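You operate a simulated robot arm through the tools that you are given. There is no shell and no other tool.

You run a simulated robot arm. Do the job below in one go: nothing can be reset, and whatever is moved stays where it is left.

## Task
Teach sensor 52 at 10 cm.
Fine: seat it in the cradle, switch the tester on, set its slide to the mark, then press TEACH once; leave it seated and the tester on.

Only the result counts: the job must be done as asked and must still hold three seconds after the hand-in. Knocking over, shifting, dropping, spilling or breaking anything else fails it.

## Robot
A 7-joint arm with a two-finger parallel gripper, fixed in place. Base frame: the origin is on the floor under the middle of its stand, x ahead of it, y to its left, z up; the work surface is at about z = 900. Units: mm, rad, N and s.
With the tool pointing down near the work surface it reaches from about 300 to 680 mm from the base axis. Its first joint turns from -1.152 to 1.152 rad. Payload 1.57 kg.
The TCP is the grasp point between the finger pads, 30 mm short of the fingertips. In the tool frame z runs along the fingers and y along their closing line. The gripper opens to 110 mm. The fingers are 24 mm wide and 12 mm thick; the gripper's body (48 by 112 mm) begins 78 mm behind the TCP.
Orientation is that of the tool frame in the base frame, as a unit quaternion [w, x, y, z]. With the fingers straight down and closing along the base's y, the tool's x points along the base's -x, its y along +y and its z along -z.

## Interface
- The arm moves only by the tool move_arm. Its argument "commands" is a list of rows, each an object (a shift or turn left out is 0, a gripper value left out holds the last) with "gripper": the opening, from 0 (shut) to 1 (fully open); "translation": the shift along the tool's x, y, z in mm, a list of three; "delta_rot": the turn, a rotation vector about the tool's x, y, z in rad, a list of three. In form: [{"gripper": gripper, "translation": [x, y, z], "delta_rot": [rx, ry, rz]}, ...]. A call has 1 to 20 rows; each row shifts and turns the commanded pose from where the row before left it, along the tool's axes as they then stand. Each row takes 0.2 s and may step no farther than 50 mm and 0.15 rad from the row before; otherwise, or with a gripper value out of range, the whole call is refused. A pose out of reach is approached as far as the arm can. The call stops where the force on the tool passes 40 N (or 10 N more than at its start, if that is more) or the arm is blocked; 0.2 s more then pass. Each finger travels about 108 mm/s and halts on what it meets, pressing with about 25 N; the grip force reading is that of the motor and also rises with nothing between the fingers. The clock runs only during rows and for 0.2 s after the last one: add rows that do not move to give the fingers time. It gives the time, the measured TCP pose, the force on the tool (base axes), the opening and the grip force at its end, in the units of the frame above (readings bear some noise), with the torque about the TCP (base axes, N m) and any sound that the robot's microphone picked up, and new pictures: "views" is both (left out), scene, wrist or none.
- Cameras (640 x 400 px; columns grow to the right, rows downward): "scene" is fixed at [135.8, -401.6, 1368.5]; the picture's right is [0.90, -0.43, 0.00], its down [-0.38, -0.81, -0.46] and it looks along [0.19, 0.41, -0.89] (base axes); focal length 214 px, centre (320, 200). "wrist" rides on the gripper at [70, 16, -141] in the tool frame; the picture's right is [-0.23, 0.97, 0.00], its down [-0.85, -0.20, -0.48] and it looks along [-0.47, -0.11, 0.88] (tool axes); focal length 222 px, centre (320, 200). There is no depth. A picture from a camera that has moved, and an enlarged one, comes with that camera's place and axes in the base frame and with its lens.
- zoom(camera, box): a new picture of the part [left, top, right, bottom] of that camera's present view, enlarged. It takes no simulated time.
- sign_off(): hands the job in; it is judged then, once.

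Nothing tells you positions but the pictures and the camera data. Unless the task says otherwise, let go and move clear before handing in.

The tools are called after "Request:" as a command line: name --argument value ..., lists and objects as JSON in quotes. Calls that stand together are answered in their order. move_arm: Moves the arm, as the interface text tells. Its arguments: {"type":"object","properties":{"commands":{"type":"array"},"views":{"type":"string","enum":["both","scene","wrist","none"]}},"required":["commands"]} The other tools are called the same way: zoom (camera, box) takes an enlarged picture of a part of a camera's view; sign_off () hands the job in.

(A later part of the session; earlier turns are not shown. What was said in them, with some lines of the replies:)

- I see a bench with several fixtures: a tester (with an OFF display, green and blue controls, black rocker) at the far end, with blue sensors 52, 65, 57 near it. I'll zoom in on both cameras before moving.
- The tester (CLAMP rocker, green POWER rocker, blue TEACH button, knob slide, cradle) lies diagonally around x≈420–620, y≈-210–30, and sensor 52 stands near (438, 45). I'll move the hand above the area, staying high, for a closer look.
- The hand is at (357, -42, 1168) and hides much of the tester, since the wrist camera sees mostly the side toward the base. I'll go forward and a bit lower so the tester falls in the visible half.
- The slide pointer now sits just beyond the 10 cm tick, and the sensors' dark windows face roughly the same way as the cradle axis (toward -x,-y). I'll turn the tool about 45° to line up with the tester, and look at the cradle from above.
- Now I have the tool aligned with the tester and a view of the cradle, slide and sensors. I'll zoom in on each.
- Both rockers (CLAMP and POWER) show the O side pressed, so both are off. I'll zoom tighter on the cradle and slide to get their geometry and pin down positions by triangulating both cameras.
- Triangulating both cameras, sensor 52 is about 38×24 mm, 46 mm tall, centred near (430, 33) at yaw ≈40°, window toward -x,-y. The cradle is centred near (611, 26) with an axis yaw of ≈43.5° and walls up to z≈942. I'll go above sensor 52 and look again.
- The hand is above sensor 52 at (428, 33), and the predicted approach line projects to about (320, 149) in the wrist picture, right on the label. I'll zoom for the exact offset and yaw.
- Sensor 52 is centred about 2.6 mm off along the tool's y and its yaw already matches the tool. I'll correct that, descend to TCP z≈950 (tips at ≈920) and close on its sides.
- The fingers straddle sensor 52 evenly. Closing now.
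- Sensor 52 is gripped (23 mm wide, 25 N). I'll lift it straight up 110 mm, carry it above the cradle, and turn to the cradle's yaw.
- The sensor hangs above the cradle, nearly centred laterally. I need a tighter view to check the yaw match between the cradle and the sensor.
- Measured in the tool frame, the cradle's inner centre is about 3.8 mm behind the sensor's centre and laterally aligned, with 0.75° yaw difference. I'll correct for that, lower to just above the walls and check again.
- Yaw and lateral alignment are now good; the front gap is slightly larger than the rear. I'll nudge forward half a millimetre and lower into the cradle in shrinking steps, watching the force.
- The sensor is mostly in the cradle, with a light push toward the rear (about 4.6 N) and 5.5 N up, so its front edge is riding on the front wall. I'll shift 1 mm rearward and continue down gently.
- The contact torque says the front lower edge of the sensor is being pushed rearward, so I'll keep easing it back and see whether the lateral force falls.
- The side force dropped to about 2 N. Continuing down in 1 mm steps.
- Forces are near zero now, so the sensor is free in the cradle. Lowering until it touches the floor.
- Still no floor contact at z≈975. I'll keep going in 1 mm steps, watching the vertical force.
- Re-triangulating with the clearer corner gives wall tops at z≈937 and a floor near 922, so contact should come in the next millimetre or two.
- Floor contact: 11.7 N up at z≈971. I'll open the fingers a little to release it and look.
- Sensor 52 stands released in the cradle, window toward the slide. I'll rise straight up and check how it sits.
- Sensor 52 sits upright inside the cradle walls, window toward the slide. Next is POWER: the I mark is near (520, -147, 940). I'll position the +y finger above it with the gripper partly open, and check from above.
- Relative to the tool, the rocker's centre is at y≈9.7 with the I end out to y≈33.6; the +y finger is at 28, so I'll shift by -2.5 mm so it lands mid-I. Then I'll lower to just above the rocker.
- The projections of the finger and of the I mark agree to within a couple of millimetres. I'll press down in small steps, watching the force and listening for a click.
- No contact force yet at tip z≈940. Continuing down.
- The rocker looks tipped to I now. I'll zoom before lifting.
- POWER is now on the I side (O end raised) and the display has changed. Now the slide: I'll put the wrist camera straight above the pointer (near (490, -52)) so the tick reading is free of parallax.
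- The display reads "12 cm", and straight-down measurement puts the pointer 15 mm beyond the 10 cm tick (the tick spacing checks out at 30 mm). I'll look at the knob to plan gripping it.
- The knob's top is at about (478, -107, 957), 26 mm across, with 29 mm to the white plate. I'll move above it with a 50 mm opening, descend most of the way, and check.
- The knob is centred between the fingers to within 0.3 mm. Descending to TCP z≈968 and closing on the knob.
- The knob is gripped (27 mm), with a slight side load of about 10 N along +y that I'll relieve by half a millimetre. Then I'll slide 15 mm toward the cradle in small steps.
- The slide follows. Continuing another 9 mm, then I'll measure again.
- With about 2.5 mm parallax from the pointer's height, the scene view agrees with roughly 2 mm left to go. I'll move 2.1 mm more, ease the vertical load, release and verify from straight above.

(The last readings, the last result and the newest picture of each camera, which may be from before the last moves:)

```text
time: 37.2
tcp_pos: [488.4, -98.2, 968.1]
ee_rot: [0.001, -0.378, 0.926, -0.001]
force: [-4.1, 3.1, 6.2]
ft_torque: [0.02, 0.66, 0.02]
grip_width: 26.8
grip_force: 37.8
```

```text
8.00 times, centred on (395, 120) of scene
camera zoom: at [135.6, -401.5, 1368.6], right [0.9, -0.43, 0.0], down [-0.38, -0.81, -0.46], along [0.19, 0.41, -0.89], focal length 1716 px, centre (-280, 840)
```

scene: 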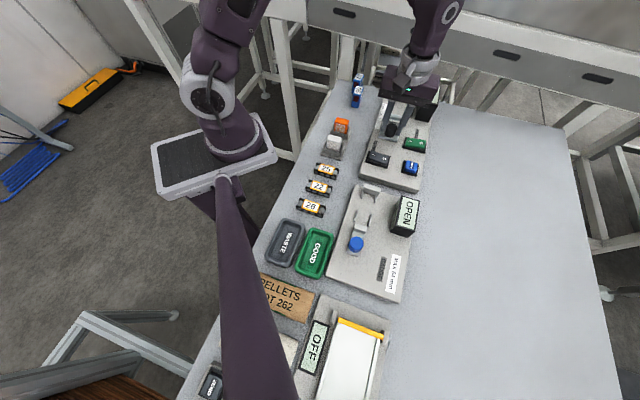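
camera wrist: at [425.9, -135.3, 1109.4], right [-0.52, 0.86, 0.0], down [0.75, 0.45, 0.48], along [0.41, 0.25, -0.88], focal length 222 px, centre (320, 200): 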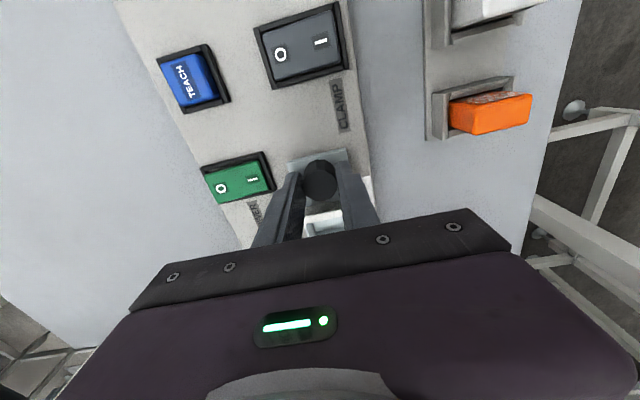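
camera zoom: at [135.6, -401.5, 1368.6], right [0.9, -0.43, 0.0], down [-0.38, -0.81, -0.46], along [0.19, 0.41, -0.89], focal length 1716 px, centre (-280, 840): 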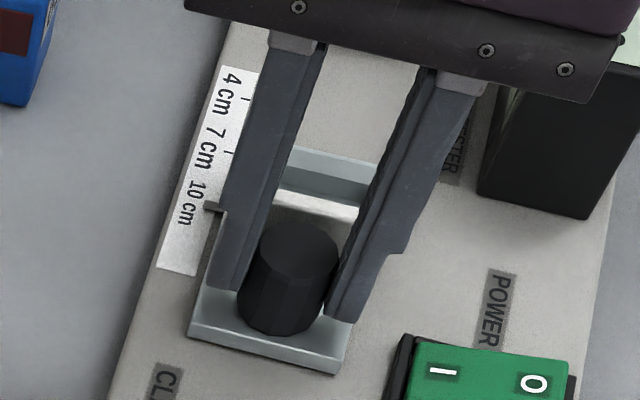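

Releasing the knob, rising, and returning to the straight-down viewing position.

Request:
move_arm --commands '[{"gripper": 0.3}, {"gripper": 0.45}, {"gripper": 0.45}, {"gripper": 0.45, "translation": [0, 0, -15]}, {"gripper": 0.45, "translation": [0, 0, -40]}, {"gripper": 0.45, "translation": [0, 0, -42]}, {"gripper": 0.45, "translation": [-34, 5.3, 0]}, {"gripper": 0.45, "translation": [-34, 5.3, 0]}, {"gripper": 0.4, "translation": [-33.6, 5.2, 0]}, {"gripper": 0.4}, {"gripper": 0.4}]' --views "both"

Request:
zoom --camera "wrist" --box '[280, 50, 360, 110]'

Request:
zoom --camera "scene" --box '[365, 75, 450, 140]'

```text
time: 39.6
tcp_pos: [552.1, -16.5, 1065.6]
ee_rot: [0.0, -0.378, 0.926, -0.001]
force: [0.7, 0.4, 0.1]
ft_torque: [0.01, 0.02, -0.03]
grip_width: 43.7
grip_force: 0.0
camera wrist: at [489.0, -52.2, 1206.1], right [-0.52, 0.86, 0.0], down [0.75, 0.45, 0.48], along [0.41, 0.25, -0.88], focal length 222 px, centre (320, 200)
```

scene: 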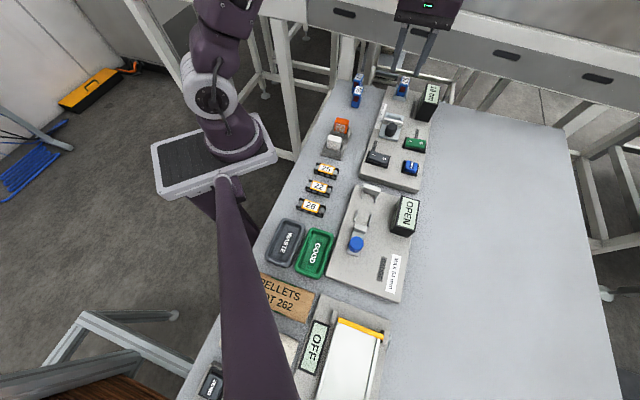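
wrist: 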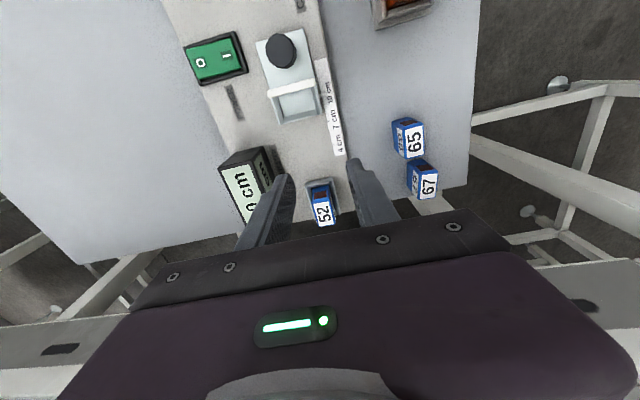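

```text
6.67 times, centred on (320, 80) of wrist
camera zoom: at [489.0, -52.2, 1206.1], right [-0.52, 0.86, 0.0], down [0.75, 0.45, 0.48], along [0.41, 0.25, -0.88], focal length 1481 px, centre (320, 1000)
```

zoom: 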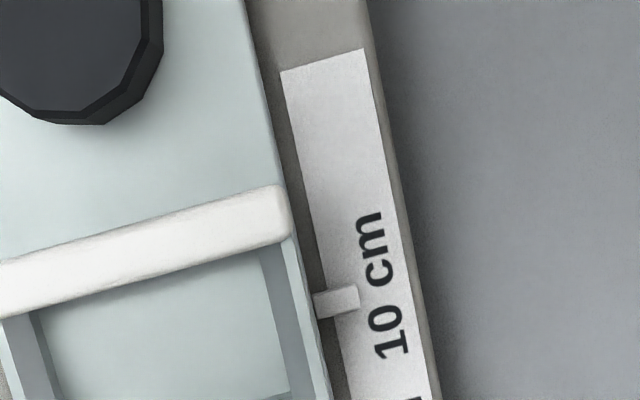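

```text
6.15 times, centred on (408, 108) of scene
camera zoom: at [135.8, -401.6, 1368.5], right [0.9, -0.43, 0.0], down [-0.38, -0.81, -0.46], along [0.19, 0.41, -0.89], focal length 1320 px, centre (-218, 769)
```

zoom: 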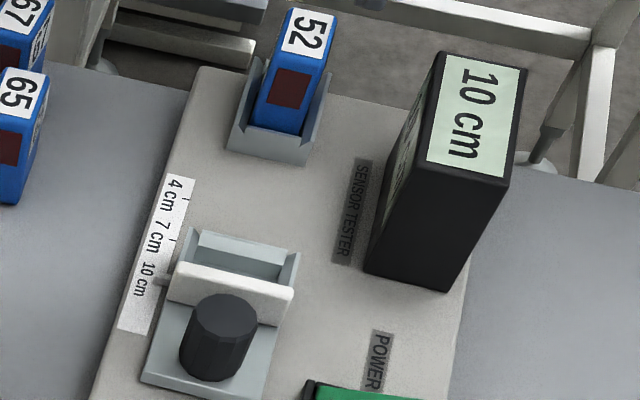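

The display now reads "10 cm" and the pointer covers the 10 cm tick. I'll zoom tighter to confirm the centring.

Request:
zoom --camera "wrist" --box '[308, 78, 344, 108]'

Request:
zoom --camera "scene" --box '[378, 100, 402, 124]'

Request:
zoom --camera "scene" --box '[360, 130, 435, 185]'

```text
13.33 times, centred on (326, 93) of wrist
camera zoom: at [489.0, -52.2, 1206.1], right [-0.52, 0.86, 0.0], down [0.75, 0.45, 0.48], along [0.41, 0.25, -0.88], focal length 2962 px, centre (240, 1627)
```

zoom: 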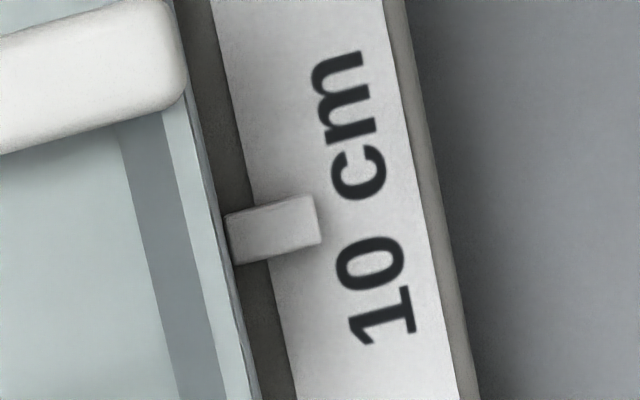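

```text
16.00 times, centred on (390, 112) of scene
camera zoom: at [135.8, -401.6, 1368.5], right [0.9, -0.43, 0.0], down [-0.38, -0.81, -0.46], along [0.19, 0.41, -0.89], focal length 3432 px, centre (-800, 1608)
```

zoom: 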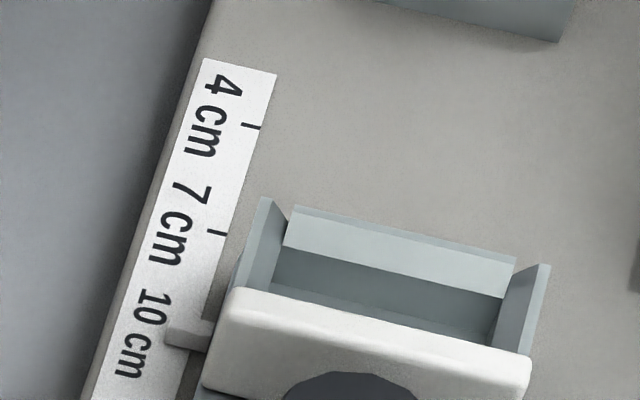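

```text
7.27 times, centred on (398, 158) of scene
camera zoom: at [135.8, -401.6, 1368.5], right [0.9, -0.43, 0.0], down [-0.38, -0.81, -0.46], along [0.19, 0.41, -0.89], focal length 1560 px, centre (-244, 509)
```

zoom: 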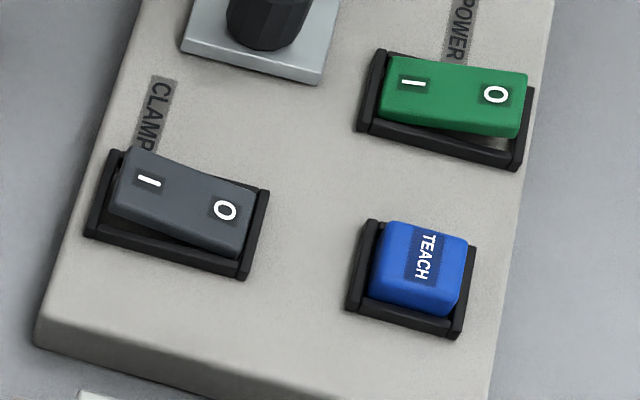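

The pointer is centred on the 10 cm mark to about half a millimetre and the display agrees. TEACH's cap top triangulates to (473, -212, 941). I'll close the fingers, go above it and check alignment.

Request:
move_arm --commands '[{"gripper": 0.0, "translation": [38.6, -17.3, 0]}, {"gripper": 0.0, "translation": [38.6, -17.3, 0]}, {"gripper": 0.0, "translation": [38.6, -17.3, 0]}, {"gripper": 0.0, "translation": [38.6, -17.3, 0]}, {"gripper": 0.0, "translation": [38.8, -17.4, 0]}, {"gripper": 0.0, "translation": [0, 0, 30]}, {"gripper": 0.0, "translation": [0, 0, 25]}, {"gripper": 0.0}]' --views "both"

Request:
zoom --camera "wrist" --box '[260, 100, 380, 190]'

Request:
zoom --camera "scene" --box '[370, 110, 450, 185]'

```text
time: 41.4
tcp_pos: [472.4, -211.5, 1009.7]
ee_rot: [0.0, -0.377, 0.926, 0.0]
force: [-0.4, 0.0, 1.0]
ft_torque: [-0.03, 0.03, -0.01]
grip_width: 0.0
grip_force: 21.3
camera wrist: at [411.0, -247.9, 1151.3], right [-0.52, 0.86, 0.0], down [0.75, 0.45, 0.48], along [0.41, 0.25, -0.88], focal length 222 px, centre (320, 200)
```

scene: 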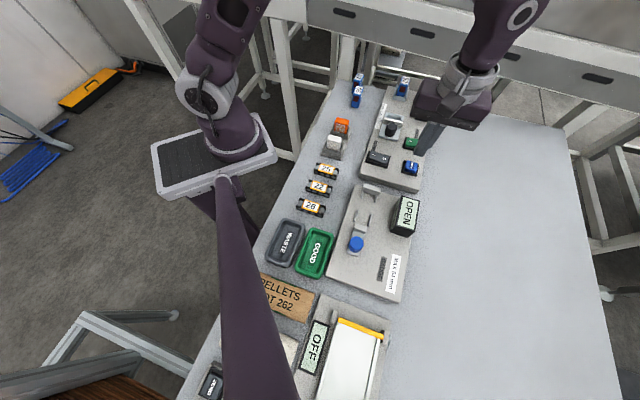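
wrist: 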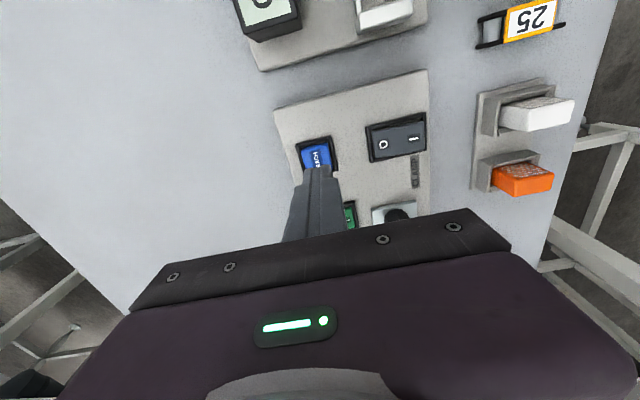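

```text
4.44 times, centred on (320, 145) of wrist
camera zoom: at [411.0, -247.9, 1151.3], right [-0.52, 0.86, 0.0], down [0.75, 0.45, 0.48], along [0.41, 0.25, -0.88], focal length 987 px, centre (320, 444)
```

zoom: 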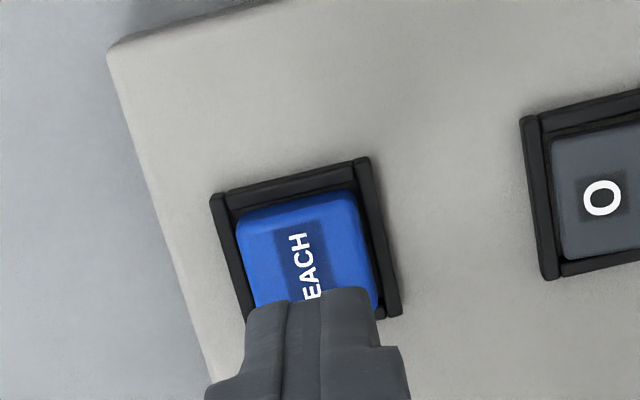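

```text
5.33 times, centred on (410, 148) of scene
camera zoom: at [135.8, -401.6, 1368.5], right [0.9, -0.43, 0.0], down [-0.38, -0.81, -0.46], along [0.19, 0.41, -0.89], focal length 1144 px, centre (-160, 480)
```

zoom: 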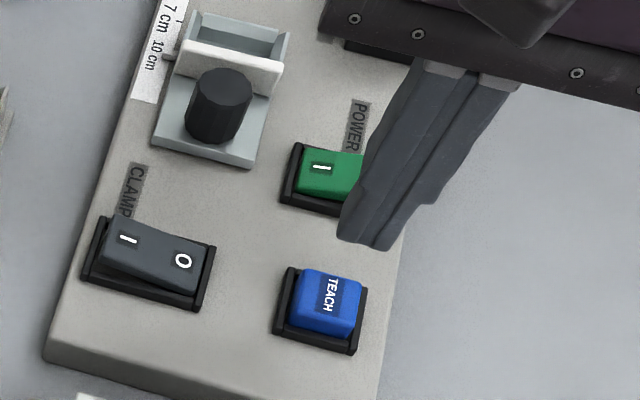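

Relative to the tool, the cap's centre is about (1.5, -3). I'll correct that and lower to just above the cap.

Request:
move_arm --commands '[{"gripper": 0.0, "translation": [1.5, -3, 10]}, {"gripper": 0.0, "translation": [0, 0, 12]}, {"gripper": 0.0, "translation": [0, 0, 8]}, {"gripper": 0.0}]' --views "both"

Request:
zoom --camera "wrist" --box '[260, 100, 380, 190]'

Request:
zoom --camera "scene" --box '[370, 75, 460, 185]'

```text
time: 42.4
tcp_pos: [474.5, -216.4, 980.7]
ee_rot: [0.0, -0.378, 0.926, -0.001]
force: [-0.2, 0.7, -0.4]
ft_torque: [-0.02, 0.02, 0.02]
grip_width: 0.0
grip_force: 21.0
camera wrist: at [412.3, -251.7, 1121.4], right [-0.52, 0.86, 0.0], down [0.75, 0.45, 0.48], along [0.41, 0.25, -0.88], focal length 222 px, centre (320, 200)
```

scene: 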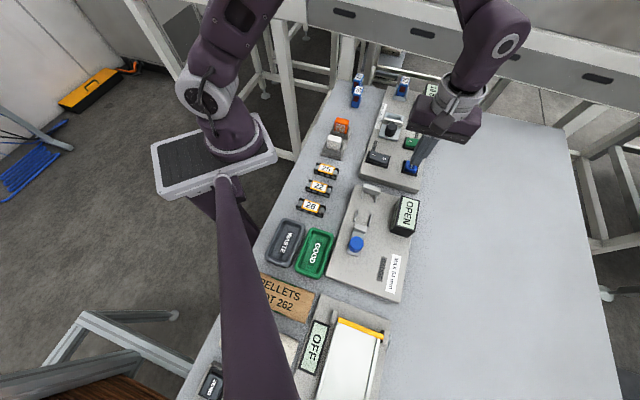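
wrist: 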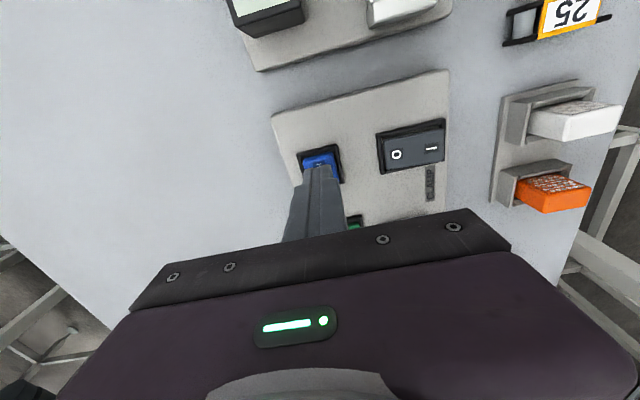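

```text
4.44 times, centred on (320, 145) of wrist
camera zoom: at [412.3, -251.7, 1121.4], right [-0.52, 0.86, 0.0], down [0.75, 0.45, 0.48], along [0.41, 0.25, -0.88], focal length 987 px, centre (320, 444)
```

zoom: 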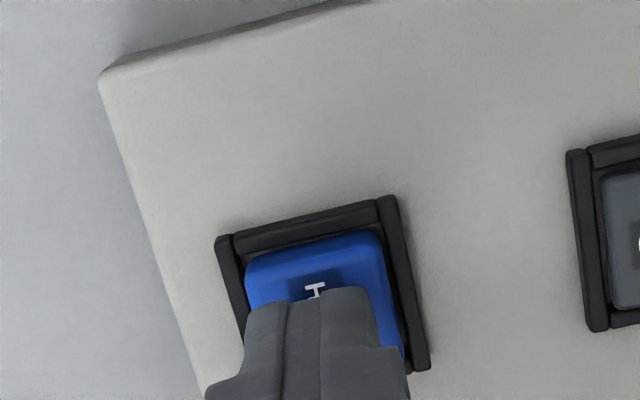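

```text
3.64 times, centred on (415, 130) of scene
camera zoom: at [135.8, -401.6, 1368.5], right [0.9, -0.43, 0.0], down [-0.38, -0.81, -0.46], along [0.19, 0.41, -0.89], focal length 780 px, centre (-26, 454)
```

zoom: 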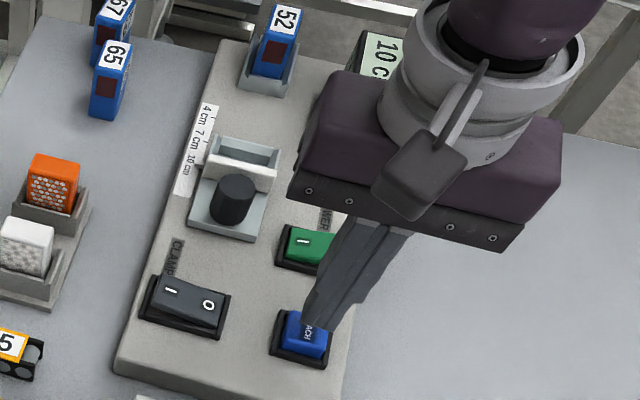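

The fingertips are centred over TEACH. I'll press in one continuous downward motion in small steps, never lifting until the press is done.

Request:
move_arm --commands '[{"gripper": 0.0, "translation": [0, 0, 4]}, {"gripper": 0.0, "translation": [0, 0, 2]}, {"gripper": 0.0, "translation": [0, 0, 1.5]}, {"gripper": 0.0}]' --views "none"

Request:
move_arm --commands '[{"gripper": 0.0, "translation": [0, 0, 1.5]}, {"gripper": 0.0}]' --views "none"

Request:
move_arm --commands '[{"gripper": 0.0, "translation": [0, 0, 1.5]}, {"gripper": 0.0}]' --views "scene"

Request:
zoom --camera "scene" --box '[370, 75, 460, 185]'

```text
time: 43.4
tcp_pos: [473.9, -215.5, 972.4]
ee_rot: [0.0, -0.376, 0.927, 0.0]
force: [0.6, -0.1, 0.2]
ft_torque: [-0.02, 0.0, -0.02]
grip_width: 0.1
grip_force: 21.6
```

```text
time: 44.0
tcp_pos: [473.8, -215.5, 970.2]
ee_rot: [0.0, -0.377, 0.926, 0.001]
force: [-0.1, -0.5, -0.5]
ft_torque: [0.01, 0.0, -0.03]
grip_width: 0.3
grip_force: 21.2
```

```text
time: 44.6
tcp_pos: [474.8, -215.5, 969.4]
ee_rot: [0.0, -0.377, 0.926, 0.0]
force: [-0.1, -0.3, -0.4]
ft_torque: [-0.01, 0.0, -0.02]
grip_width: 0.1
grip_force: 21.8
```

scene: 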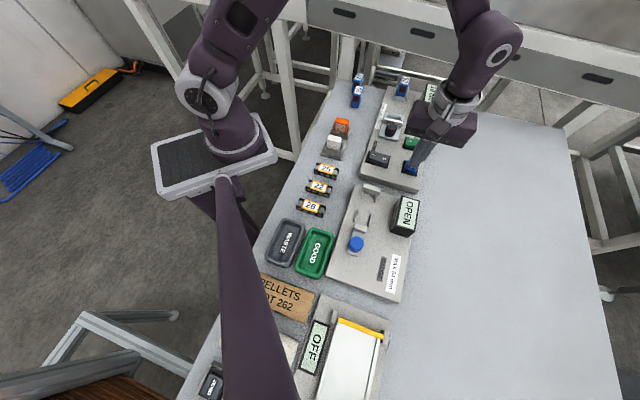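

```text
3.64 times, centred on (415, 130) of scene
camera zoom: at [135.8, -401.6, 1368.5], right [0.9, -0.43, 0.0], down [-0.38, -0.81, -0.46], along [0.19, 0.41, -0.89], focal length 780 px, centre (-26, 454)
```

zoom: 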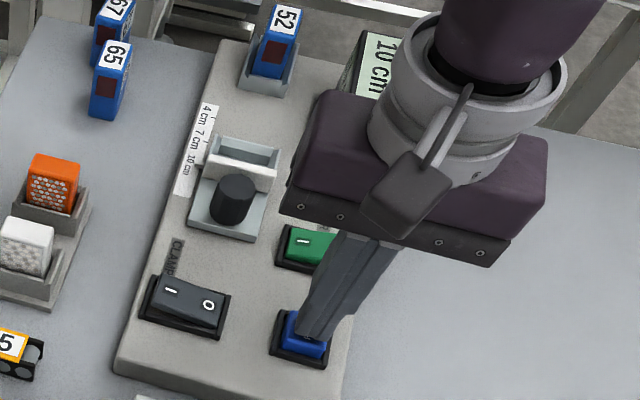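

No contact force yet at tip z≈939, and the display still reads 10 cm. Continuing down 1 mm at a time.

Request:
move_arm --commands '[{"gripper": 0.0, "translation": [0, 0, 1]}, {"gripper": 0.0}]' --views "none"

Request:
move_arm --commands '[{"gripper": 0.0, "translation": [0, 0, 1]}, {"gripper": 0.0}]' --views "none"

Request:
zoom --camera "scene" --box '[370, 75, 460, 185]'

```text
time: 45.2
tcp_pos: [473.2, -216.0, 966.5]
ee_rot: [0.0, -0.377, 0.926, -0.001]
force: [0.1, -0.1, -0.7]
ft_torque: [0.02, -0.02, 0.02]
grip_width: 0.0
grip_force: 21.7
```

```text
time: 45.8
tcp_pos: [474.9, -216.9, 967.0]
ee_rot: [0.001, -0.377, 0.926, -0.001]
force: [-0.3, -0.4, 0.7]
ft_torque: [-0.01, 0.0, 0.01]
grip_width: 0.1
grip_force: 21.1
```

```text
3.64 times, centred on (415, 130) of scene
camera zoom: at [135.8, -401.6, 1368.5], right [0.9, -0.43, 0.0], down [-0.38, -0.81, -0.46], along [0.19, 0.41, -0.89], focal length 780 px, centre (-26, 454)
```

zoom: 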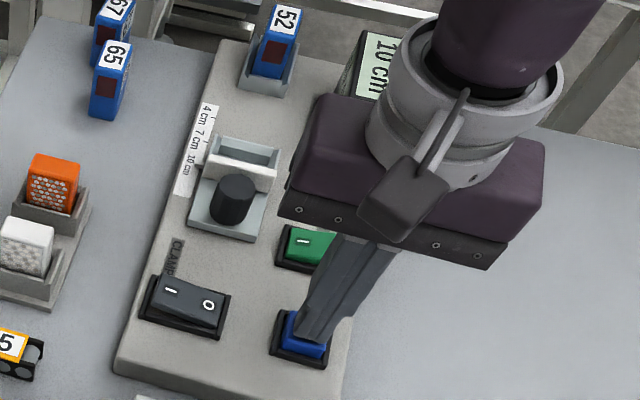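

Request:
move_arm --commands '[{"gripper": 0.0, "translation": [0, 0, 1]}, {"gripper": 0.0}]' --views "none"

Request:
move_arm --commands '[{"gripper": 0.0, "translation": [0, 0, 1]}, {"gripper": 0.0}]' --views "none"

Request:
zoom --camera "scene" --box '[395, 75, 445, 180]'

```text
time: 46.4
tcp_pos: [473.6, -216.2, 967.4]
ee_rot: [0.0, -0.377, 0.926, -0.001]
force: [0.1, -0.1, 0.4]
ft_torque: [0.01, 0.01, 0.02]
grip_width: 0.1
grip_force: 21.5
```

```text
time: 47.0
tcp_pos: [473.3, -215.9, 965.7]
ee_rot: [0.0, -0.377, 0.926, -0.001]
force: [0.5, -0.8, 1.3]
ft_torque: [-0.03, -0.05, -0.04]
grip_width: 0.0
grip_force: 21.4
```

```text
3.81 times, centred on (420, 128) of scene
camera zoom: at [135.8, -401.6, 1368.5], right [0.9, -0.43, 0.0], down [-0.38, -0.81, -0.46], along [0.19, 0.41, -0.89], focal length 817 px, centre (-61, 476)
```

zoom: 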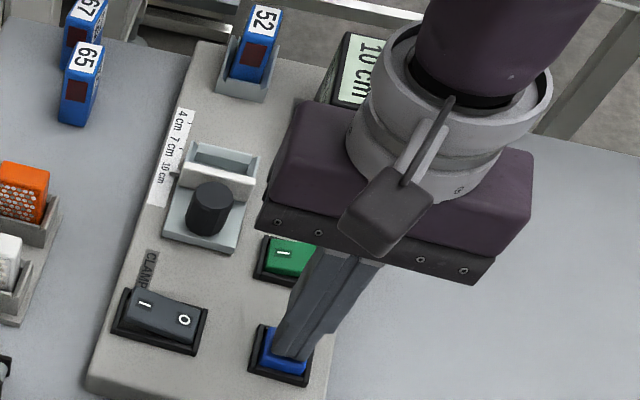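

A first hint of contact (1.3 N). Continuing the press.

Request:
move_arm --commands '[{"gripper": 0.0, "translation": [0, 0, 1]}, {"gripper": 0.0}]' --views "none"

Request:
move_arm --commands '[{"gripper": 0.0, "translation": [0, 0, 1]}, {"gripper": 0.0}]' --views "none"

Request:
zoom --camera "scene" --box '[395, 75, 445, 180]'

```text
time: 47.6
tcp_pos: [473.4, -215.7, 963.8]
ee_rot: [0.0, -0.377, 0.926, 0.0]
force: [1.6, -0.7, 1.9]
ft_torque: [-0.04, -0.06, 0.01]
grip_width: 0.0
grip_force: 21.3
```

```text
time: 48.2
tcp_pos: [473.3, -216.0, 963.0]
ee_rot: [0.0, -0.377, 0.926, 0.0]
force: [0.1, 1.3, 2.5]
ft_torque: [0.01, 0.02, 0.02]
grip_width: 0.0
grip_force: 21.4
heard: click
```

```text
3.81 times, centred on (420, 128) of scene
camera zoom: at [135.8, -401.5, 1368.5], right [0.9, -0.43, 0.0], down [-0.38, -0.81, -0.46], along [0.19, 0.41, -0.89], focal length 817 px, centre (-61, 476)
```

zoom: 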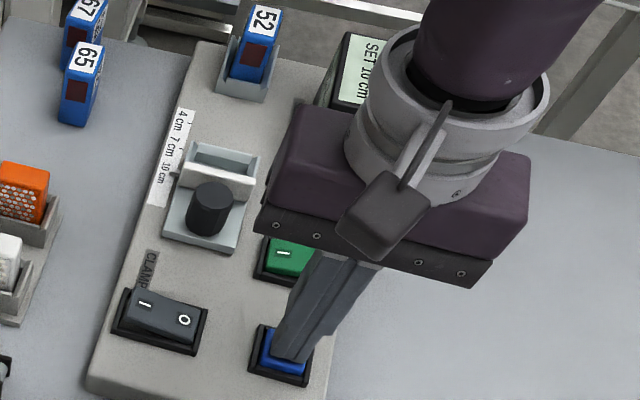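

A click was heard and the display changed to "SET 10 cm". I'll lift straight off in one motion and move clear, then check everything.

Request:
move_arm --commands '[{"gripper": 0.0, "translation": [0, 0, -20]}, {"gripper": 0.0, "translation": [0, 0, -40]}, {"gripper": 0.0, "translation": [0, 0, -45]}, {"gripper": 0.0, "translation": [0, 0, -45]}, {"gripper": 0.0}, {"gripper": 0.0}]' --views "both"

Request:
zoom --camera "scene" --box '[365, 75, 450, 180]'

```text
time: 49.6
tcp_pos: [472.5, -215.6, 1112.7]
ee_rot: [0.0, -0.377, 0.926, 0.0]
force: [0.0, 0.4, 0.6]
ft_torque: [0.01, 0.0, 0.01]
grip_width: 0.0
grip_force: 21.4
camera wrist: at [411.6, -251.8, 1254.0], right [-0.52, 0.86, 0.0], down [0.75, 0.45, 0.48], along [0.41, 0.25, -0.88], focal length 222 px, centre (320, 200)
```

scene: 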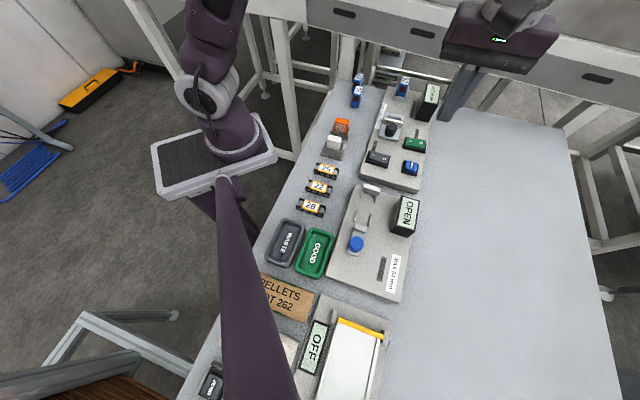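
wrist: 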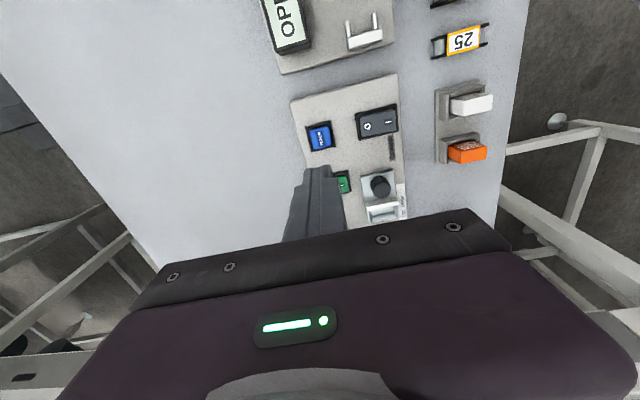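

```text
3.81 times, centred on (408, 128) of scene
camera zoom: at [135.8, -401.6, 1368.5], right [0.9, -0.43, 0.0], down [-0.38, -0.81, -0.46], along [0.19, 0.41, -0.89], focal length 817 px, centre (-13, 476)
```

zoom: 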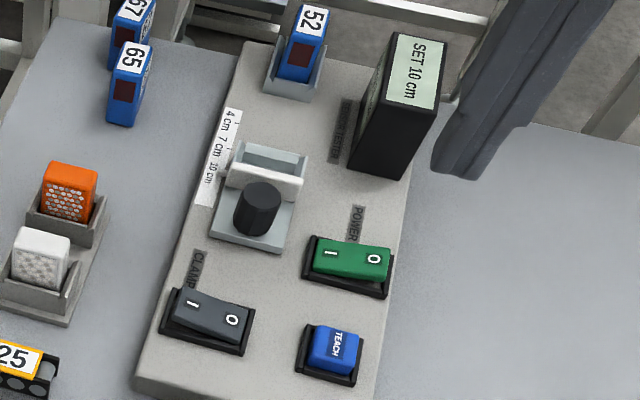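

The display holds "SET 10 cm", the TEACH cap is back up, POWER is on I, and sensor 52 is still in the cradle with the hand well clear. One last idle check before handing in.

Request:
move_arm --commands '[{"gripper": 0.0}, {"gripper": 0.0}, {"gripper": 0.0}, {"gripper": 0.0}, {"gripper": 0.0}]' --views "none"

Request:
zoom --camera "scene" --box '[365, 70, 445, 140]'

```text
time: 50.8
tcp_pos: [473.4, -215.6, 1111.6]
ee_rot: [0.0, -0.377, 0.926, 0.001]
force: [0.1, 0.1, 0.4]
ft_torque: [-0.02, 0.0, 0.01]
grip_width: 0.0
grip_force: 22.0
```

```text
5.71 times, centred on (405, 105) of scene
camera zoom: at [135.8, -401.6, 1368.5], right [0.9, -0.43, 0.0], down [-0.38, -0.81, -0.46], along [0.19, 0.41, -0.89], focal length 1226 px, centre (-166, 743)
```

zoom: 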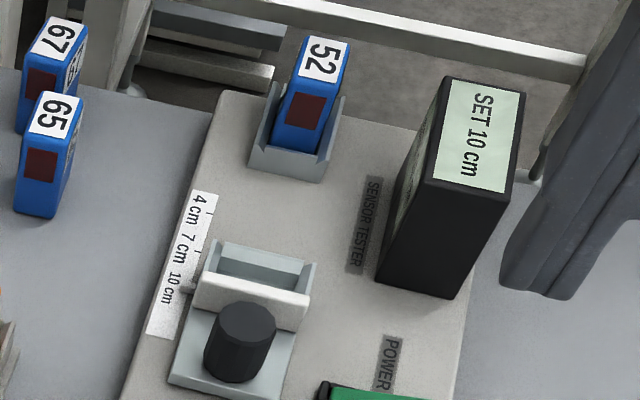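

Nothing has changed: sensor 52 is seated facing the target, the tester is on, the slide is at the 10 cm mark, and the display shows "SET 10 cm". Handing in.

Request:
sign_off

```text
The job is handed in.
```

Sensor 52 is taught at 10 cm, and the job is handed in. At the last check the tester's display read "SET 10 cm".

- **Sensor:** 52 is upright in the cradle, with its window facing the slide's white target plate.
- **Tester:** POWER is switched to I and left on.
- **Slide:** I moved it about 15 mm. The pointer is within about half a millimetre of the 10 cm mark, and the display read "10 cm" before teaching.
- **TEACH:** I pressed it once, heard one click, and the button came back up.

I left the CLAMP switch off, since the task didn't mention it. I saw nothing else knocked or moved, and the hand is well clear of the bench.
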